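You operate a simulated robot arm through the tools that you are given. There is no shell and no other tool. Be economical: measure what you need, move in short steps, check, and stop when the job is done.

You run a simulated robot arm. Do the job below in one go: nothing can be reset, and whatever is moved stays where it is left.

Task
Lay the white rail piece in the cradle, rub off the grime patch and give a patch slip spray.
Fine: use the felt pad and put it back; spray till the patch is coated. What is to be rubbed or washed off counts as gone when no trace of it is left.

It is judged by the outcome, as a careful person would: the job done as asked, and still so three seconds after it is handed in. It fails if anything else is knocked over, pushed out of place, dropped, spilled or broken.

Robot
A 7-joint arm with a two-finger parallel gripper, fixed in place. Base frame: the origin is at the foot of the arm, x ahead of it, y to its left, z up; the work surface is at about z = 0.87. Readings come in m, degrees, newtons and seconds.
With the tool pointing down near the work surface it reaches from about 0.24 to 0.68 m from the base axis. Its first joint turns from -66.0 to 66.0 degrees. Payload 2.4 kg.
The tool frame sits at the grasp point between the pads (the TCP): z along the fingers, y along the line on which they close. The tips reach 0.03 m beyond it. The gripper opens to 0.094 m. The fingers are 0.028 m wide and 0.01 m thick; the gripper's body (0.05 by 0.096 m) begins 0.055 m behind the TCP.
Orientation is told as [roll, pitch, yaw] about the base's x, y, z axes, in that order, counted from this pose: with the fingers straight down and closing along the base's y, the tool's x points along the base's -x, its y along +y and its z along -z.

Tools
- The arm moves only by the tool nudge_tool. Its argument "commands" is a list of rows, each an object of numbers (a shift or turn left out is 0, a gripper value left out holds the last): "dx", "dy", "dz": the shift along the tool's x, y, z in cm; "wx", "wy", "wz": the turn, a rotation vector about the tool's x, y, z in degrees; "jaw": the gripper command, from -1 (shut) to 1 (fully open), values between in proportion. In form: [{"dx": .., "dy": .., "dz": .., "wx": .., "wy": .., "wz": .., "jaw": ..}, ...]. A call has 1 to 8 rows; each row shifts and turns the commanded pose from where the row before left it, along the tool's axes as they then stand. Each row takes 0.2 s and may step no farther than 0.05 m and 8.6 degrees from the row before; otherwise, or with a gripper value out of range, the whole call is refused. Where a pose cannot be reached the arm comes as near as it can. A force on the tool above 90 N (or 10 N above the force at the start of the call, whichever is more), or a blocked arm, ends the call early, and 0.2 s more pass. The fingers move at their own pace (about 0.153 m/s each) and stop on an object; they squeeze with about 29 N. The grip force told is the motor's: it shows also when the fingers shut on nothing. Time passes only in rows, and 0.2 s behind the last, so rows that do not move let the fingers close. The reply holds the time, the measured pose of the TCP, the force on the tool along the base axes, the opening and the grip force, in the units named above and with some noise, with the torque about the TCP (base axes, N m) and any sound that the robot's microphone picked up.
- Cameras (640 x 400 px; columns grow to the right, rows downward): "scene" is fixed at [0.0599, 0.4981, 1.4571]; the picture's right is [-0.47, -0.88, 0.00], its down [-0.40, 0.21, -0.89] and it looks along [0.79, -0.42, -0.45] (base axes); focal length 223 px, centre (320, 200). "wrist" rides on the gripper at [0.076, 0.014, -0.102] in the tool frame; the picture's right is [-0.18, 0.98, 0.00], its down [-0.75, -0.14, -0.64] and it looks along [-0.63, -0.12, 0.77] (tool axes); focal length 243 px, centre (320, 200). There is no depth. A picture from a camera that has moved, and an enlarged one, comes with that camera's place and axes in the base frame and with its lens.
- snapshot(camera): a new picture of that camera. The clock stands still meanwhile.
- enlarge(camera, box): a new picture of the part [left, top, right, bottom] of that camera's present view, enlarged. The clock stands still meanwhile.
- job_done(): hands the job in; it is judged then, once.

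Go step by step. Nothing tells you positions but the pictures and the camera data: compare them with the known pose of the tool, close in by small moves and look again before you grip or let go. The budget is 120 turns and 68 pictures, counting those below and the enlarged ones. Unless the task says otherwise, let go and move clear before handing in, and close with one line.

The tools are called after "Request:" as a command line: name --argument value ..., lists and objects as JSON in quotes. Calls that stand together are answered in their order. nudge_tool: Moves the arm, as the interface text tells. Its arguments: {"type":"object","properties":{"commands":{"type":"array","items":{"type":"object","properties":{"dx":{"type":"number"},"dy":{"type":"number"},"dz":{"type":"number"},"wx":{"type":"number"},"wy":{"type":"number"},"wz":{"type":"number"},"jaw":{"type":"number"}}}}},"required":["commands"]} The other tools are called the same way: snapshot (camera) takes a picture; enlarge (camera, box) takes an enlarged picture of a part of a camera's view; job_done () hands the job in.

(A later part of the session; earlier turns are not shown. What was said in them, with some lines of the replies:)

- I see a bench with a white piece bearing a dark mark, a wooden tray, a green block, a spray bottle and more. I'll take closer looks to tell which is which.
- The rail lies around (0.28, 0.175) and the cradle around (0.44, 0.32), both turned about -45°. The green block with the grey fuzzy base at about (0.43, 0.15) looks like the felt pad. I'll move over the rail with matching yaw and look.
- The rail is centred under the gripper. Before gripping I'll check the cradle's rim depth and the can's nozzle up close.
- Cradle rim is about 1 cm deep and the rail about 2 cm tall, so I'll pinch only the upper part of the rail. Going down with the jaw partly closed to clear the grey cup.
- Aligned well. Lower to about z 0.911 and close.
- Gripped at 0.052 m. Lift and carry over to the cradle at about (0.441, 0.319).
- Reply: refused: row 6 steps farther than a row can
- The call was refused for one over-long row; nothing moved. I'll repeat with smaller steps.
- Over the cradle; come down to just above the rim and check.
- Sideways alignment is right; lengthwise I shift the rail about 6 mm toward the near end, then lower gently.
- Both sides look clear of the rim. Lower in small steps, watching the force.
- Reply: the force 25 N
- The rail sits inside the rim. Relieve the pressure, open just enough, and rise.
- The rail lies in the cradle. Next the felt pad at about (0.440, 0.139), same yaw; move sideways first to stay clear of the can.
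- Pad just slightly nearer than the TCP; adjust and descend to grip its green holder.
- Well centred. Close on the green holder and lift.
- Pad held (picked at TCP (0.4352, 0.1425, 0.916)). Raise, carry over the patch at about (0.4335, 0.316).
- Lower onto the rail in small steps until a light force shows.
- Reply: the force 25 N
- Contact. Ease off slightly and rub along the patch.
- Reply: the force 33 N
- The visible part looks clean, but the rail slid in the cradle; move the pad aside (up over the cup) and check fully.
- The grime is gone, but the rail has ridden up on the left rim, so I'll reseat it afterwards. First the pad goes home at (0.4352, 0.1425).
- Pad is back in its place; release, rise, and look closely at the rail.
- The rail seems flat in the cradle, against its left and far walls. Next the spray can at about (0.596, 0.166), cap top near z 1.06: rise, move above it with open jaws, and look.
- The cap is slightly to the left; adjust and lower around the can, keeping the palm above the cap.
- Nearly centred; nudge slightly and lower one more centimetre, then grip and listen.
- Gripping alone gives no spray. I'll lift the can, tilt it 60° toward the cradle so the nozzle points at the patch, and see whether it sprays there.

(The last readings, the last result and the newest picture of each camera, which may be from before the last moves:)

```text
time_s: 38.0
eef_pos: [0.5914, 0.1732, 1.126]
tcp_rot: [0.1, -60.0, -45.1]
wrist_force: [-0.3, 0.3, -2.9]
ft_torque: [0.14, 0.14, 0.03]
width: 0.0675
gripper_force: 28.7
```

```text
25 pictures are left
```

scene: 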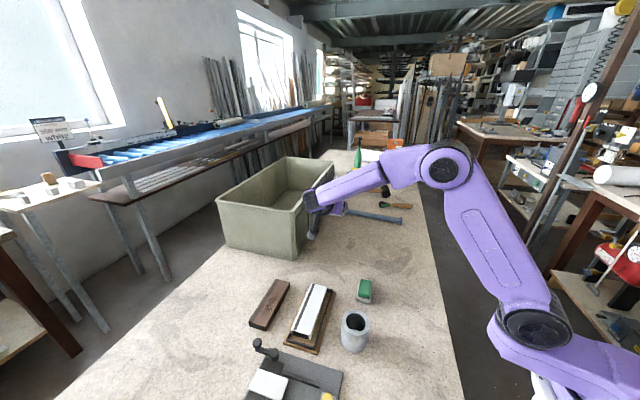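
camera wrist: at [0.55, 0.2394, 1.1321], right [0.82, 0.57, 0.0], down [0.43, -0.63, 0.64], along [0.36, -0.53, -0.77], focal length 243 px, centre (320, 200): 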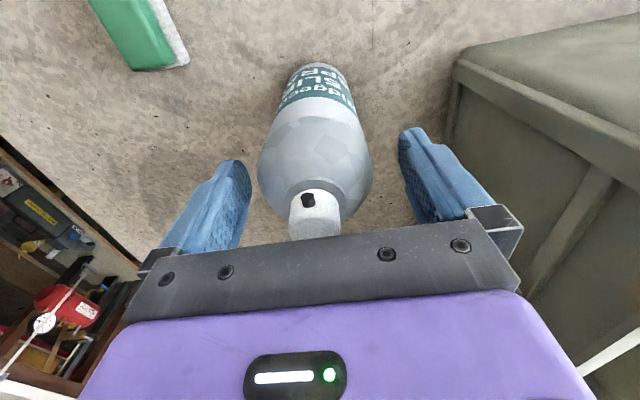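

The tilt works. Bring the nozzle to about 14 cm from the patch.

Request:
nudge_tool --commands '[{"dx": 3.5, "dz": -0.75, "dy": -0.2}, {"dx": 3.5, "dz": -0.75, "dy": -0.2}, {"dx": 3.5, "dz": -0.75, "dy": -0.2}, {"dx": 2.5, "dz": -0.75, "dy": -0.2}, {}]'

Request:
enlarge --camera "scene" --box '[230, 180, 410, 360]'

Request:
snapshot --camera "wrist"

```text
time_s: 39.2
eef_pos: [0.523, 0.2305, 1.0287]
tcp_rot: [0.1, -60.0, -45.0]
wrist_force: [0.7, 0.9, -3.6]
ft_torque: [0.14, 0.15, 0.0]
width: 0.0672
gripper_force: 29.0
```

```text
2.22 times, centred on (320, 270) of scene
camera zoom: at [0.0599, 0.4981, 1.4571], right [-0.47, -0.88, 0.0], down [-0.4, 0.21, -0.89], along [0.79, -0.42, -0.45], focal length 496 px, centre (320, 44)
```

zoom: 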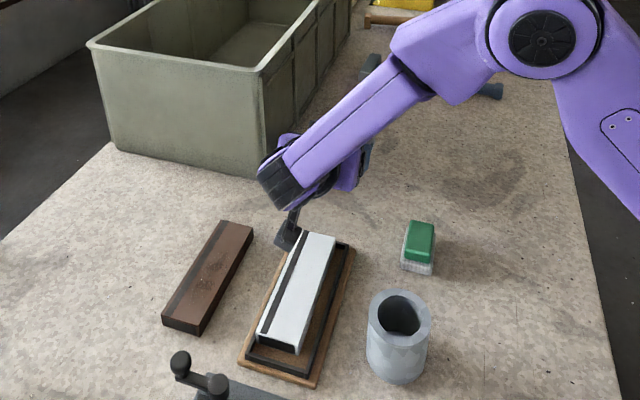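

```text
23 pictures are left
camera wrist: at [0.4429, 0.3313, 1.0129], right [0.76, 0.63, 0.16], down [-0.23, 0.03, 0.97], along [0.61, -0.78, 0.16], focal length 243 px, centre (320, 200)
```

wrist: 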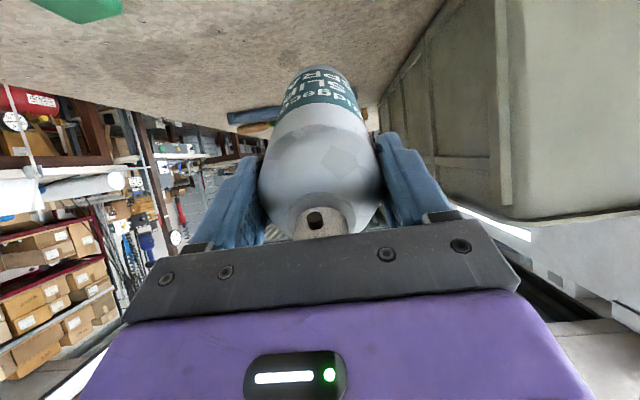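

No spray on its own, so the cap must be pressed, which the gripper's palm can do. I'll return the can upright to its spot and test a brief press there to learn how it behaves.

Request:
nudge_tool --commands '[{"dx": -3.5, "dz": 0.75, "dy": 0.2}, {"dx": -3.5, "dz": 0.75, "dy": 0.2}, {"dx": -3.5, "dz": 0.75, "dy": 0.2}, {"dx": -2.5, "dz": 0.75, "dy": 0.2}, {}]'

Request:
nudge_tool --commands '[{"wy": 7.5}, {"wy": 7.5}, {"wy": 7.5}, {"wy": 7.5}, {"wy": 7.5}, {"wy": 7.5}, {"wy": 7.5}, {"wy": 7.5}]'

Request:
nudge_tool --commands '[{"dz": 4}, {"dz": 4}, {"dz": 1.8}, {}]'

```text
time_s: 40.4
eef_pos: [0.5911, 0.1705, 1.1259]
tcp_rot: [0.1, -60.0, -45.1]
wrist_force: [0.2, 0.4, -3.5]
ft_torque: [0.15, 0.17, 0.01]
width: 0.0675
gripper_force: 28.9
```

```text
time_s: 42.2
eef_pos: [0.5919, 0.1707, 1.1264]
tcp_rot: [0.0, 0.1, -45.0]
wrist_force: [-0.3, 0.6, -4.1]
ft_torque: [0.01, 0.01, 0.01]
width: 0.0673
gripper_force: 28.6
```

```text
time_s: 43.2
eef_pos: [0.5931, 0.1698, 1.0286]
tcp_rot: [0.0, -0.1, -45.1]
wrist_force: [-0.2, -1.2, -3.7]
ft_torque: [-0.02, 0.02, -0.02]
width: 0.0674
gripper_force: 28.9
```

Request:
nudge_tool --commands '[{"dz": 0.6}, {"dz": 0.4}, {"dz": 0.2}, {}]'

```text
time_s: 44.2
eef_pos: [0.5914, 0.1722, 1.0173]
tcp_rot: [-0.1, 0.0, -45.0]
wrist_force: [-0.4, -1.7, -0.7]
ft_torque: [-0.02, 0.04, -0.03]
width: 0.0672
gripper_force: 28.7
```

On the table. Loosen a little and lower the palm to find the cap.

Request:
nudge_tool --commands '[{"jaw": 0.62}, {}, {"dz": 0.3}, {}]'

Request:
nudge_tool --commands '[{"dz": 0.3}, {}]'

Request:
nudge_tool --commands '[{"dz": 0.3}, {}]'

```text
time_s: 45.2
eef_pos: [0.5921, 0.171, 1.0148]
tcp_rot: [0.0, 0.0, -45.0]
wrist_force: [-0.5, -0.8, 0.1]
ft_torque: [0.01, 0.01, 0.06]
width: 0.0759
gripper_force: 0.0
```

```text
time_s: 45.8
eef_pos: [0.5925, 0.1725, 1.0119]
tcp_rot: [0.0, 0.0, -45.0]
wrist_force: [-0.3, -0.3, 0.2]
ft_torque: [-0.02, 0.0, 0.0]
width: 0.0762
gripper_force: 0.1
```

```text
time_s: 46.4
eef_pos: [0.5918, 0.1732, 1.0071]
tcp_rot: [0.1, 0.0, -44.9]
wrist_force: [0.0, -0.2, -0.1]
ft_torque: [0.01, -0.02, -0.03]
width: 0.076
gripper_force: 0.1
```

Request:
nudge_tool --commands '[{"dz": 0.3}, {}]'

Request:
nudge_tool --commands '[{"dz": 0.3}, {}]'

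```text
time_s: 47.0
eef_pos: [0.5928, 0.1737, 1.0053]
tcp_rot: [0.0, 0.0, -45.1]
wrist_force: [-0.1, 0.0, -0.5]
ft_torque: [-0.03, 0.01, 0.0]
width: 0.0759
gripper_force: 0.2
```

```text
time_s: 47.6
eef_pos: [0.5926, 0.1737, 1.0022]
tcp_rot: [0.0, -0.1, -45.0]
wrist_force: [1.0, -1.0, 1.3]
ft_torque: [0.0, 0.04, -0.02]
width: 0.076
gripper_force: 0.1
heard: click
```

A click at TCP z 1.002. Look.

Request:
enlarge --camera "scene" --box '[230, 190, 400, 350]'

```text
2.50 times, centred on (315, 270) of scene
camera zoom: at [0.0599, 0.498, 1.4571], right [-0.47, -0.88, 0.0], down [-0.4, 0.21, -0.89], along [0.79, -0.42, -0.45], focal length 558 px, centre (332, 25)
```

zoom: 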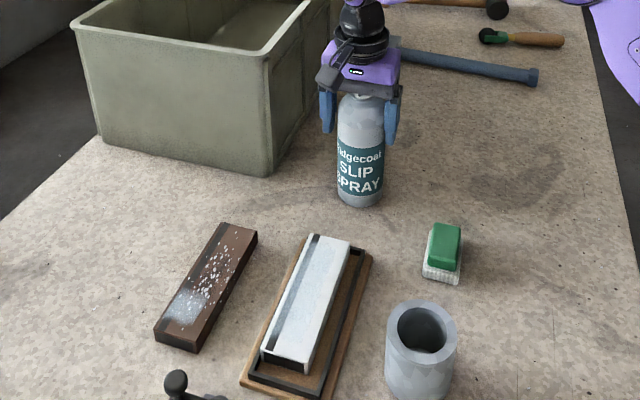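

Speckles appear on the brown piece; raise the palm at once to stop, then inspect.

Request:
nudge_tool --commands '[{"dz": -1.5}]'

Request:
enlarge --camera "scene" --box '[240, 270, 350, 360]'

```text
time_s: 48.0
eef_pos: [0.593, 0.1731, 1.0179]
tcp_rot: [0.0, 0.0, -45.0]
wrist_force: [-0.2, -0.5, 0.0]
ft_torque: [0.0, -0.01, -0.03]
width: 0.0762
gripper_force: 0.1
```

```text
4.44 times, centred on (295, 315) of scene
camera zoom: at [0.0599, 0.4981, 1.4571], right [-0.47, -0.88, 0.0], down [-0.4, 0.21, -0.89], along [0.79, -0.42, -0.45], focal length 993 px, centre (431, -311)
```

zoom: 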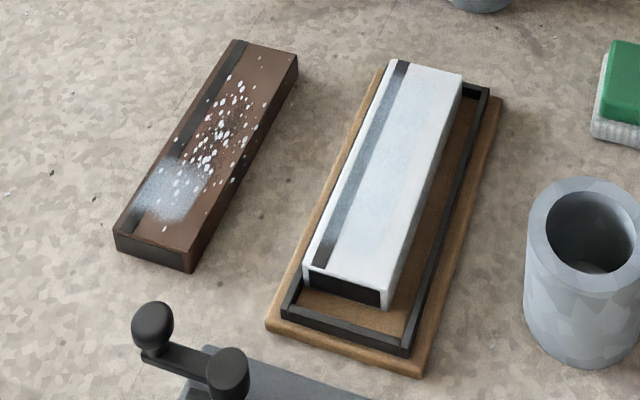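

Request:
enlarge --camera "scene" --box '[295, 278, 345, 343]'

Request:
enlarge --camera "scene" --box '[310, 190, 370, 280]'

```text
6.15 times, centred on (320, 310) of scene
camera zoom: at [0.0599, 0.4981, 1.4571], right [-0.47, -0.88, 0.0], down [-0.4, 0.21, -0.89], along [0.79, -0.42, -0.45], focal length 1375 px, centre (320, -480)
```

zoom: 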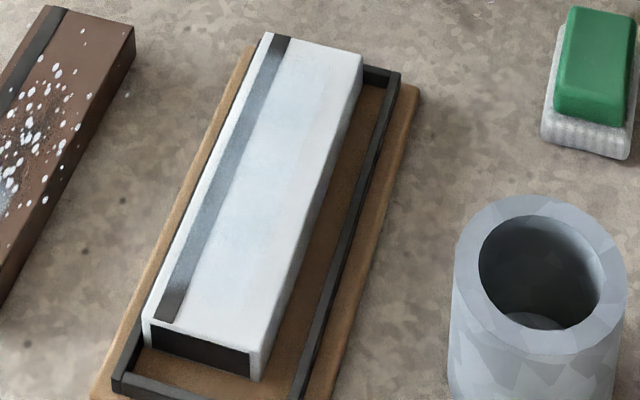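

```text
4.44 times, centred on (340, 235) of scene
camera zoom: at [0.0599, 0.4981, 1.4571], right [-0.47, -0.88, 0.0], down [-0.4, 0.21, -0.89], along [0.79, -0.42, -0.45], focal length 993 px, centre (231, 44)
```

zoom: 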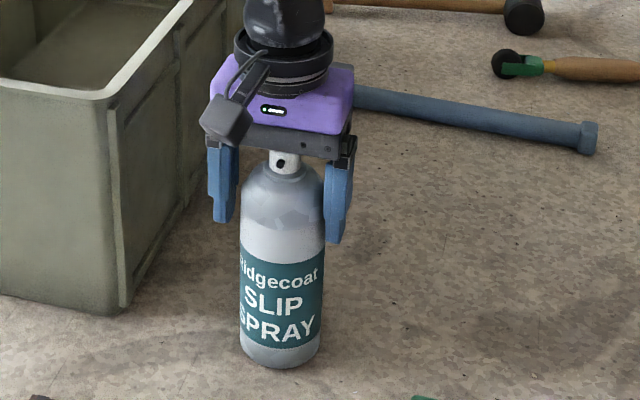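

The press works: spraying reached the rail, but also the brown piece beside it. I'll leave the can standing and take a close look at both pieces before spraying any more.

Request:
nudge_tool --commands '[{"dz": -0.1, "jaw": 1}, {}, {"dz": -4.5}, {"dz": -4.5}, {"dz": -4.5}, {"dx": 4.5}, {"dx": 4.5}, {"dx": 2}]'

Request:
enlarge --camera "wrist" --box '[220, 0, 640, 200]'

```text
time_s: 49.8
eef_pos: [0.5173, 0.2486, 1.1553]
tcp_rot: [0.0, 0.0, -45.1]
wrist_force: [0.8, 0.8, 0.0]
ft_torque: [0.01, 0.01, 0.02]
width: 0.0935
gripper_force: 0.0
```

```text
1.52 times, centred on (430, 100) of wrist
camera zoom: at [0.4728, 0.3157, 1.257], right [0.82, 0.57, 0.0], down [0.43, -0.63, 0.64], along [0.36, -0.53, -0.77], focal length 370 px, centre (152, 352)
```

zoom: 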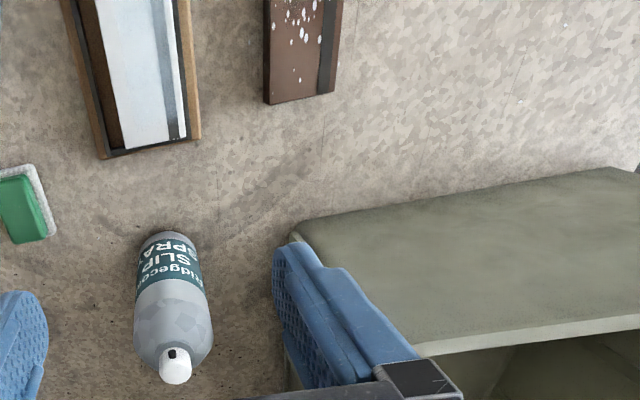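

Request:
nudge_tool --commands '[{"dx": 4.5}, {"dx": 4.5}, {"dx": 4.5}, {"dx": 3.5}, {"dz": 2}, {}]'

Request:
enlarge --camera "wrist" --box '[240, 0, 540, 190]'

```text
time_s: 51.2
eef_pos: [0.394, 0.3698, 1.1351]
tcp_rot: [0.0, 0.0, -45.0]
wrist_force: [-0.3, 0.0, 0.8]
ft_torque: [0.03, -0.01, -0.02]
width: 0.0939
gripper_force: 0.0
```

```text
2.11 times, centred on (390, 95) of wrist
camera zoom: at [0.35, 0.4359, 1.2362], right [0.83, 0.56, 0.0], down [0.43, -0.63, 0.64], along [0.36, -0.53, -0.77], focal length 511 px, centre (173, 421)
```

zoom: 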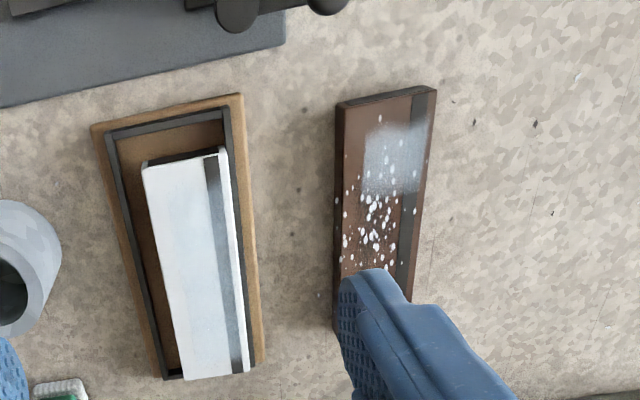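

The rail's patch has a light, even film over its length and the brown piece got stray spray. I'll turn the standing can about 18° away from the brown piece and give a further short press to be sure the patch is coated.

Request:
nudge_tool --commands '[{"dz": -1}, {"dx": -4.7}, {"dx": -4.7}, {"dx": -4.7}, {"dx": -4.7}, {"dx": -4.7}, {"dx": -4.5}, {}]'

Request:
nudge_tool --commands '[{}]'

```text
time_s: 53.0
eef_pos: [0.5954, 0.172, 1.1447]
tcp_rot: [0.1, 0.1, -44.9]
wrist_force: [1.3, -0.4, -0.1]
ft_torque: [0.01, 0.02, 0.0]
width: 0.0938
gripper_force: 0.0
```

```text
time_s: 53.4
eef_pos: [0.5937, 0.1736, 1.1433]
tcp_rot: [-0.1, 0.0, -45.1]
wrist_force: [-0.3, 0.0, 1.0]
ft_torque: [0.01, 0.02, 0.0]
width: 0.0939
gripper_force: 0.0
```

Request:
nudge_tool --commands '[{"dz": 4.5}, {"dz": 4.5}, {"dz": 4}, {"jaw": -1}, {}, {}, {"dz": -0.6}, {}]'

Request:
nudge_tool --commands '[{"wz": -6}, {"wz": -6}, {"wz": -6}, {}, {"dz": 0.4}, {"dz": 0.2}, {}]'

```text
time_s: 55.2
eef_pos: [0.5929, 0.1724, 1.0182]
tcp_rot: [0.0, 0.0, -45.0]
wrist_force: [0.1, 0.3, -3.7]
ft_torque: [0.04, 0.01, -0.01]
width: 0.067
gripper_force: 28.7
```

```text
time_s: 56.8
eef_pos: [0.5914, 0.1722, 1.0113]
tcp_rot: [0.0, -0.1, -27.1]
wrist_force: [0.5, 0.1, -4.3]
ft_torque: [0.04, -0.03, 0.01]
width: 0.0671
gripper_force: 29.1
```

Request:
nudge_tool --commands '[{"dz": 0.1}, {}, {"jaw": 0.62}, {}, {"dz": 0.6}, {}]'

Request:
nudge_tool --commands '[{"dz": 0.2}]'

```text
time_s: 58.2
eef_pos: [0.5935, 0.171, 1.0053]
tcp_rot: [0.0, 0.0, -27.0]
wrist_force: [0.7, -0.8, -0.2]
ft_torque: [0.0, 0.02, 0.02]
width: 0.0761
gripper_force: 0.0
```

```text
time_s: 58.6
eef_pos: [0.5922, 0.1719, 1.0031]
tcp_rot: [0.0, 0.0, -26.9]
wrist_force: [0.0, 0.1, 1.3]
ft_torque: [0.04, 0.0, 0.0]
width: 0.0762
gripper_force: 0.1
```

Request:
nudge_tool --commands '[{"dz": 0.1}]'

```text
time_s: 59.0
eef_pos: [0.5928, 0.172, 1.0033]
tcp_rot: [0.1, 0.0, -27.0]
wrist_force: [-0.2, -0.7, 1.4]
ft_torque: [0.01, -0.04, 0.0]
width: 0.0761
gripper_force: 0.2
```

Request:
nudge_tool --commands '[{"dz": 0.1}]'

Request:
enlarge --camera "scene" --box '[240, 270, 390, 360]'

```text
time_s: 59.4
eef_pos: [0.5918, 0.173, 1.002]
tcp_rot: [0.0, -0.1, -27.0]
wrist_force: [-1.0, 0.2, 1.8]
ft_torque: [-0.03, -0.02, 0.01]
width: 0.0764
gripper_force: 0.1
heard: click
```

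```text
4.27 times, centred on (315, 315) of scene
camera zoom: at [0.0598, 0.498, 1.4571], right [-0.47, -0.88, 0.0], down [-0.4, 0.21, -0.89], along [0.79, -0.42, -0.45], focal length 953 px, centre (341, -291)
```

zoom: 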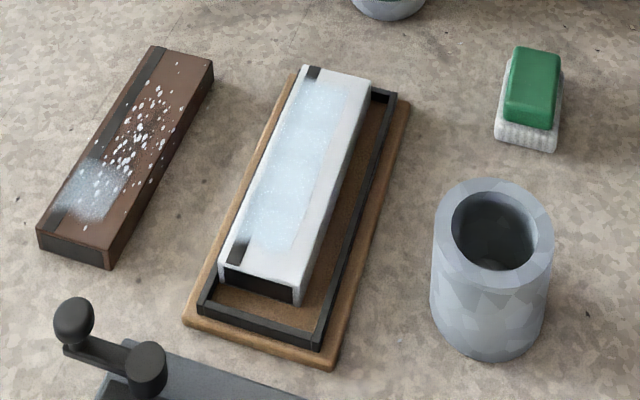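

A solid film now covers the patch area, and the brown piece got no more. Lift the palm and check.

Request:
nudge_tool --commands '[{"dz": -0.9}, {}]'

Request:
enlarge --camera "scene" --box '[290, 278, 345, 348]'

```text
time_s: 60.0
eef_pos: [0.5939, 0.1725, 1.0108]
tcp_rot: [0.1, 0.0, -27.1]
wrist_force: [-0.4, 0.3, -0.4]
ft_torque: [-0.02, 0.03, 0.01]
width: 0.0763
gripper_force: 0.1
```

```text
5.71 times, centred on (318, 313) of scene
camera zoom: at [0.0599, 0.4981, 1.4571], right [-0.47, -0.88, 0.0], down [-0.4, 0.21, -0.89], along [0.79, -0.42, -0.45], focal length 1277 px, centre (334, -446)
```

zoom: 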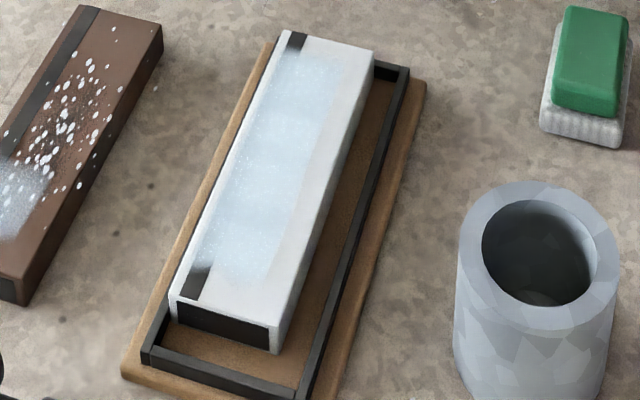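

The patch is fully coated. I'll turn the can back to its original heading, set it down and move clear.

Request:
nudge_tool --commands '[{"jaw": -1}, {}, {}, {"dz": -0.6}, {"wz": 6}, {"wz": 6}, {"wz": 6}, {}]'

Request:
nudge_tool --commands '[{"dz": 0.4}, {"dz": 0.2}, {}]'

```text
time_s: 61.8
eef_pos: [0.5923, 0.1727, 1.017]
tcp_rot: [0.1, 0.0, -45.1]
wrist_force: [0.0, -0.8, -3.8]
ft_torque: [0.0, 0.0, 0.01]
width: 0.0667
gripper_force: 28.5
```

```text
time_s: 62.6
eef_pos: [0.5928, 0.1714, 1.0107]
tcp_rot: [0.1, 0.0, -45.0]
wrist_force: [0.3, 0.6, -2.9]
ft_torque: [-0.01, 0.04, -0.02]
width: 0.0667
gripper_force: 29.2
```

Request:
nudge_tool --commands '[{"dz": 0.1}, {}, {"jaw": 1}, {}, {"dz": -4.5}, {"dz": -4.5}, {"dz": -4.5}, {"dz": -4.5}]'

Request:
snapshot --camera "scene"

Request:
enlarge --camera "scene" --box '[240, 210, 400, 370]'

```text
time_s: 64.4
eef_pos: [0.5902, 0.1726, 1.1904]
tcp_rot: [-0.1, 0.0, -45.0]
wrist_force: [-0.3, 0.4, 0.1]
ft_torque: [0.0, -0.03, 0.02]
width: 0.0942
gripper_force: 0.1
```

```text
14 pictures are left
```

scene: 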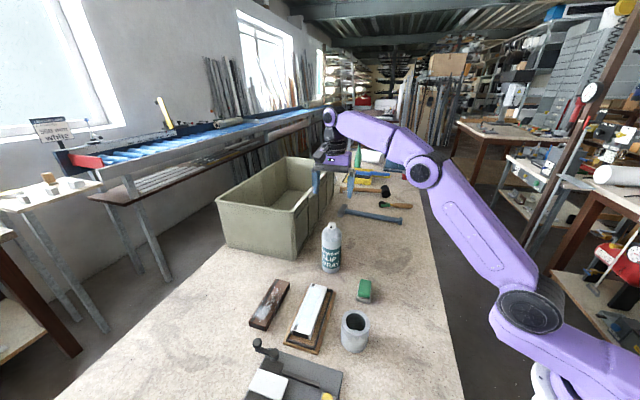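

```text
2.50 times, centred on (320, 290) of scene
camera zoom: at [0.0598, 0.498, 1.4571], right [-0.47, -0.88, 0.0], down [-0.4, 0.21, -0.89], along [0.79, -0.42, -0.45], focal length 558 px, centre (320, -25)
```

zoom: 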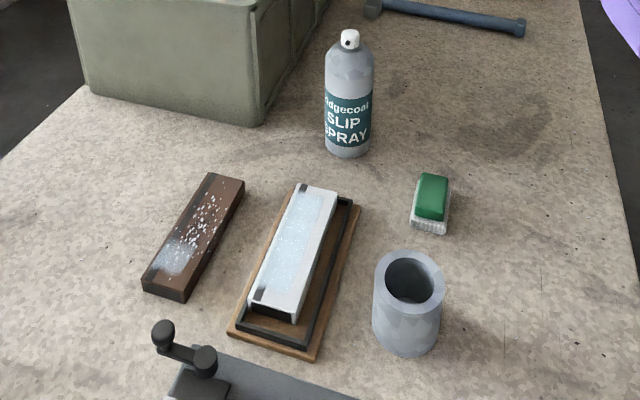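

The white rail is in the cradle with its grime rubbed off and the patch coated, and the felt pad and can are back in their places. One problem: my test press of the can put some stray slip spray on the brown piece next to the cradle. I left it there, because wiping it would also have rubbed that piece's own mark.

Request:
job_done

```text
The job is handed in.
```

The white rail is in the cradle, its grime is gone and the patch is coated with slip spray; the felt pad and can are back in place, but the brown piece got some stray spray, which I left on it.
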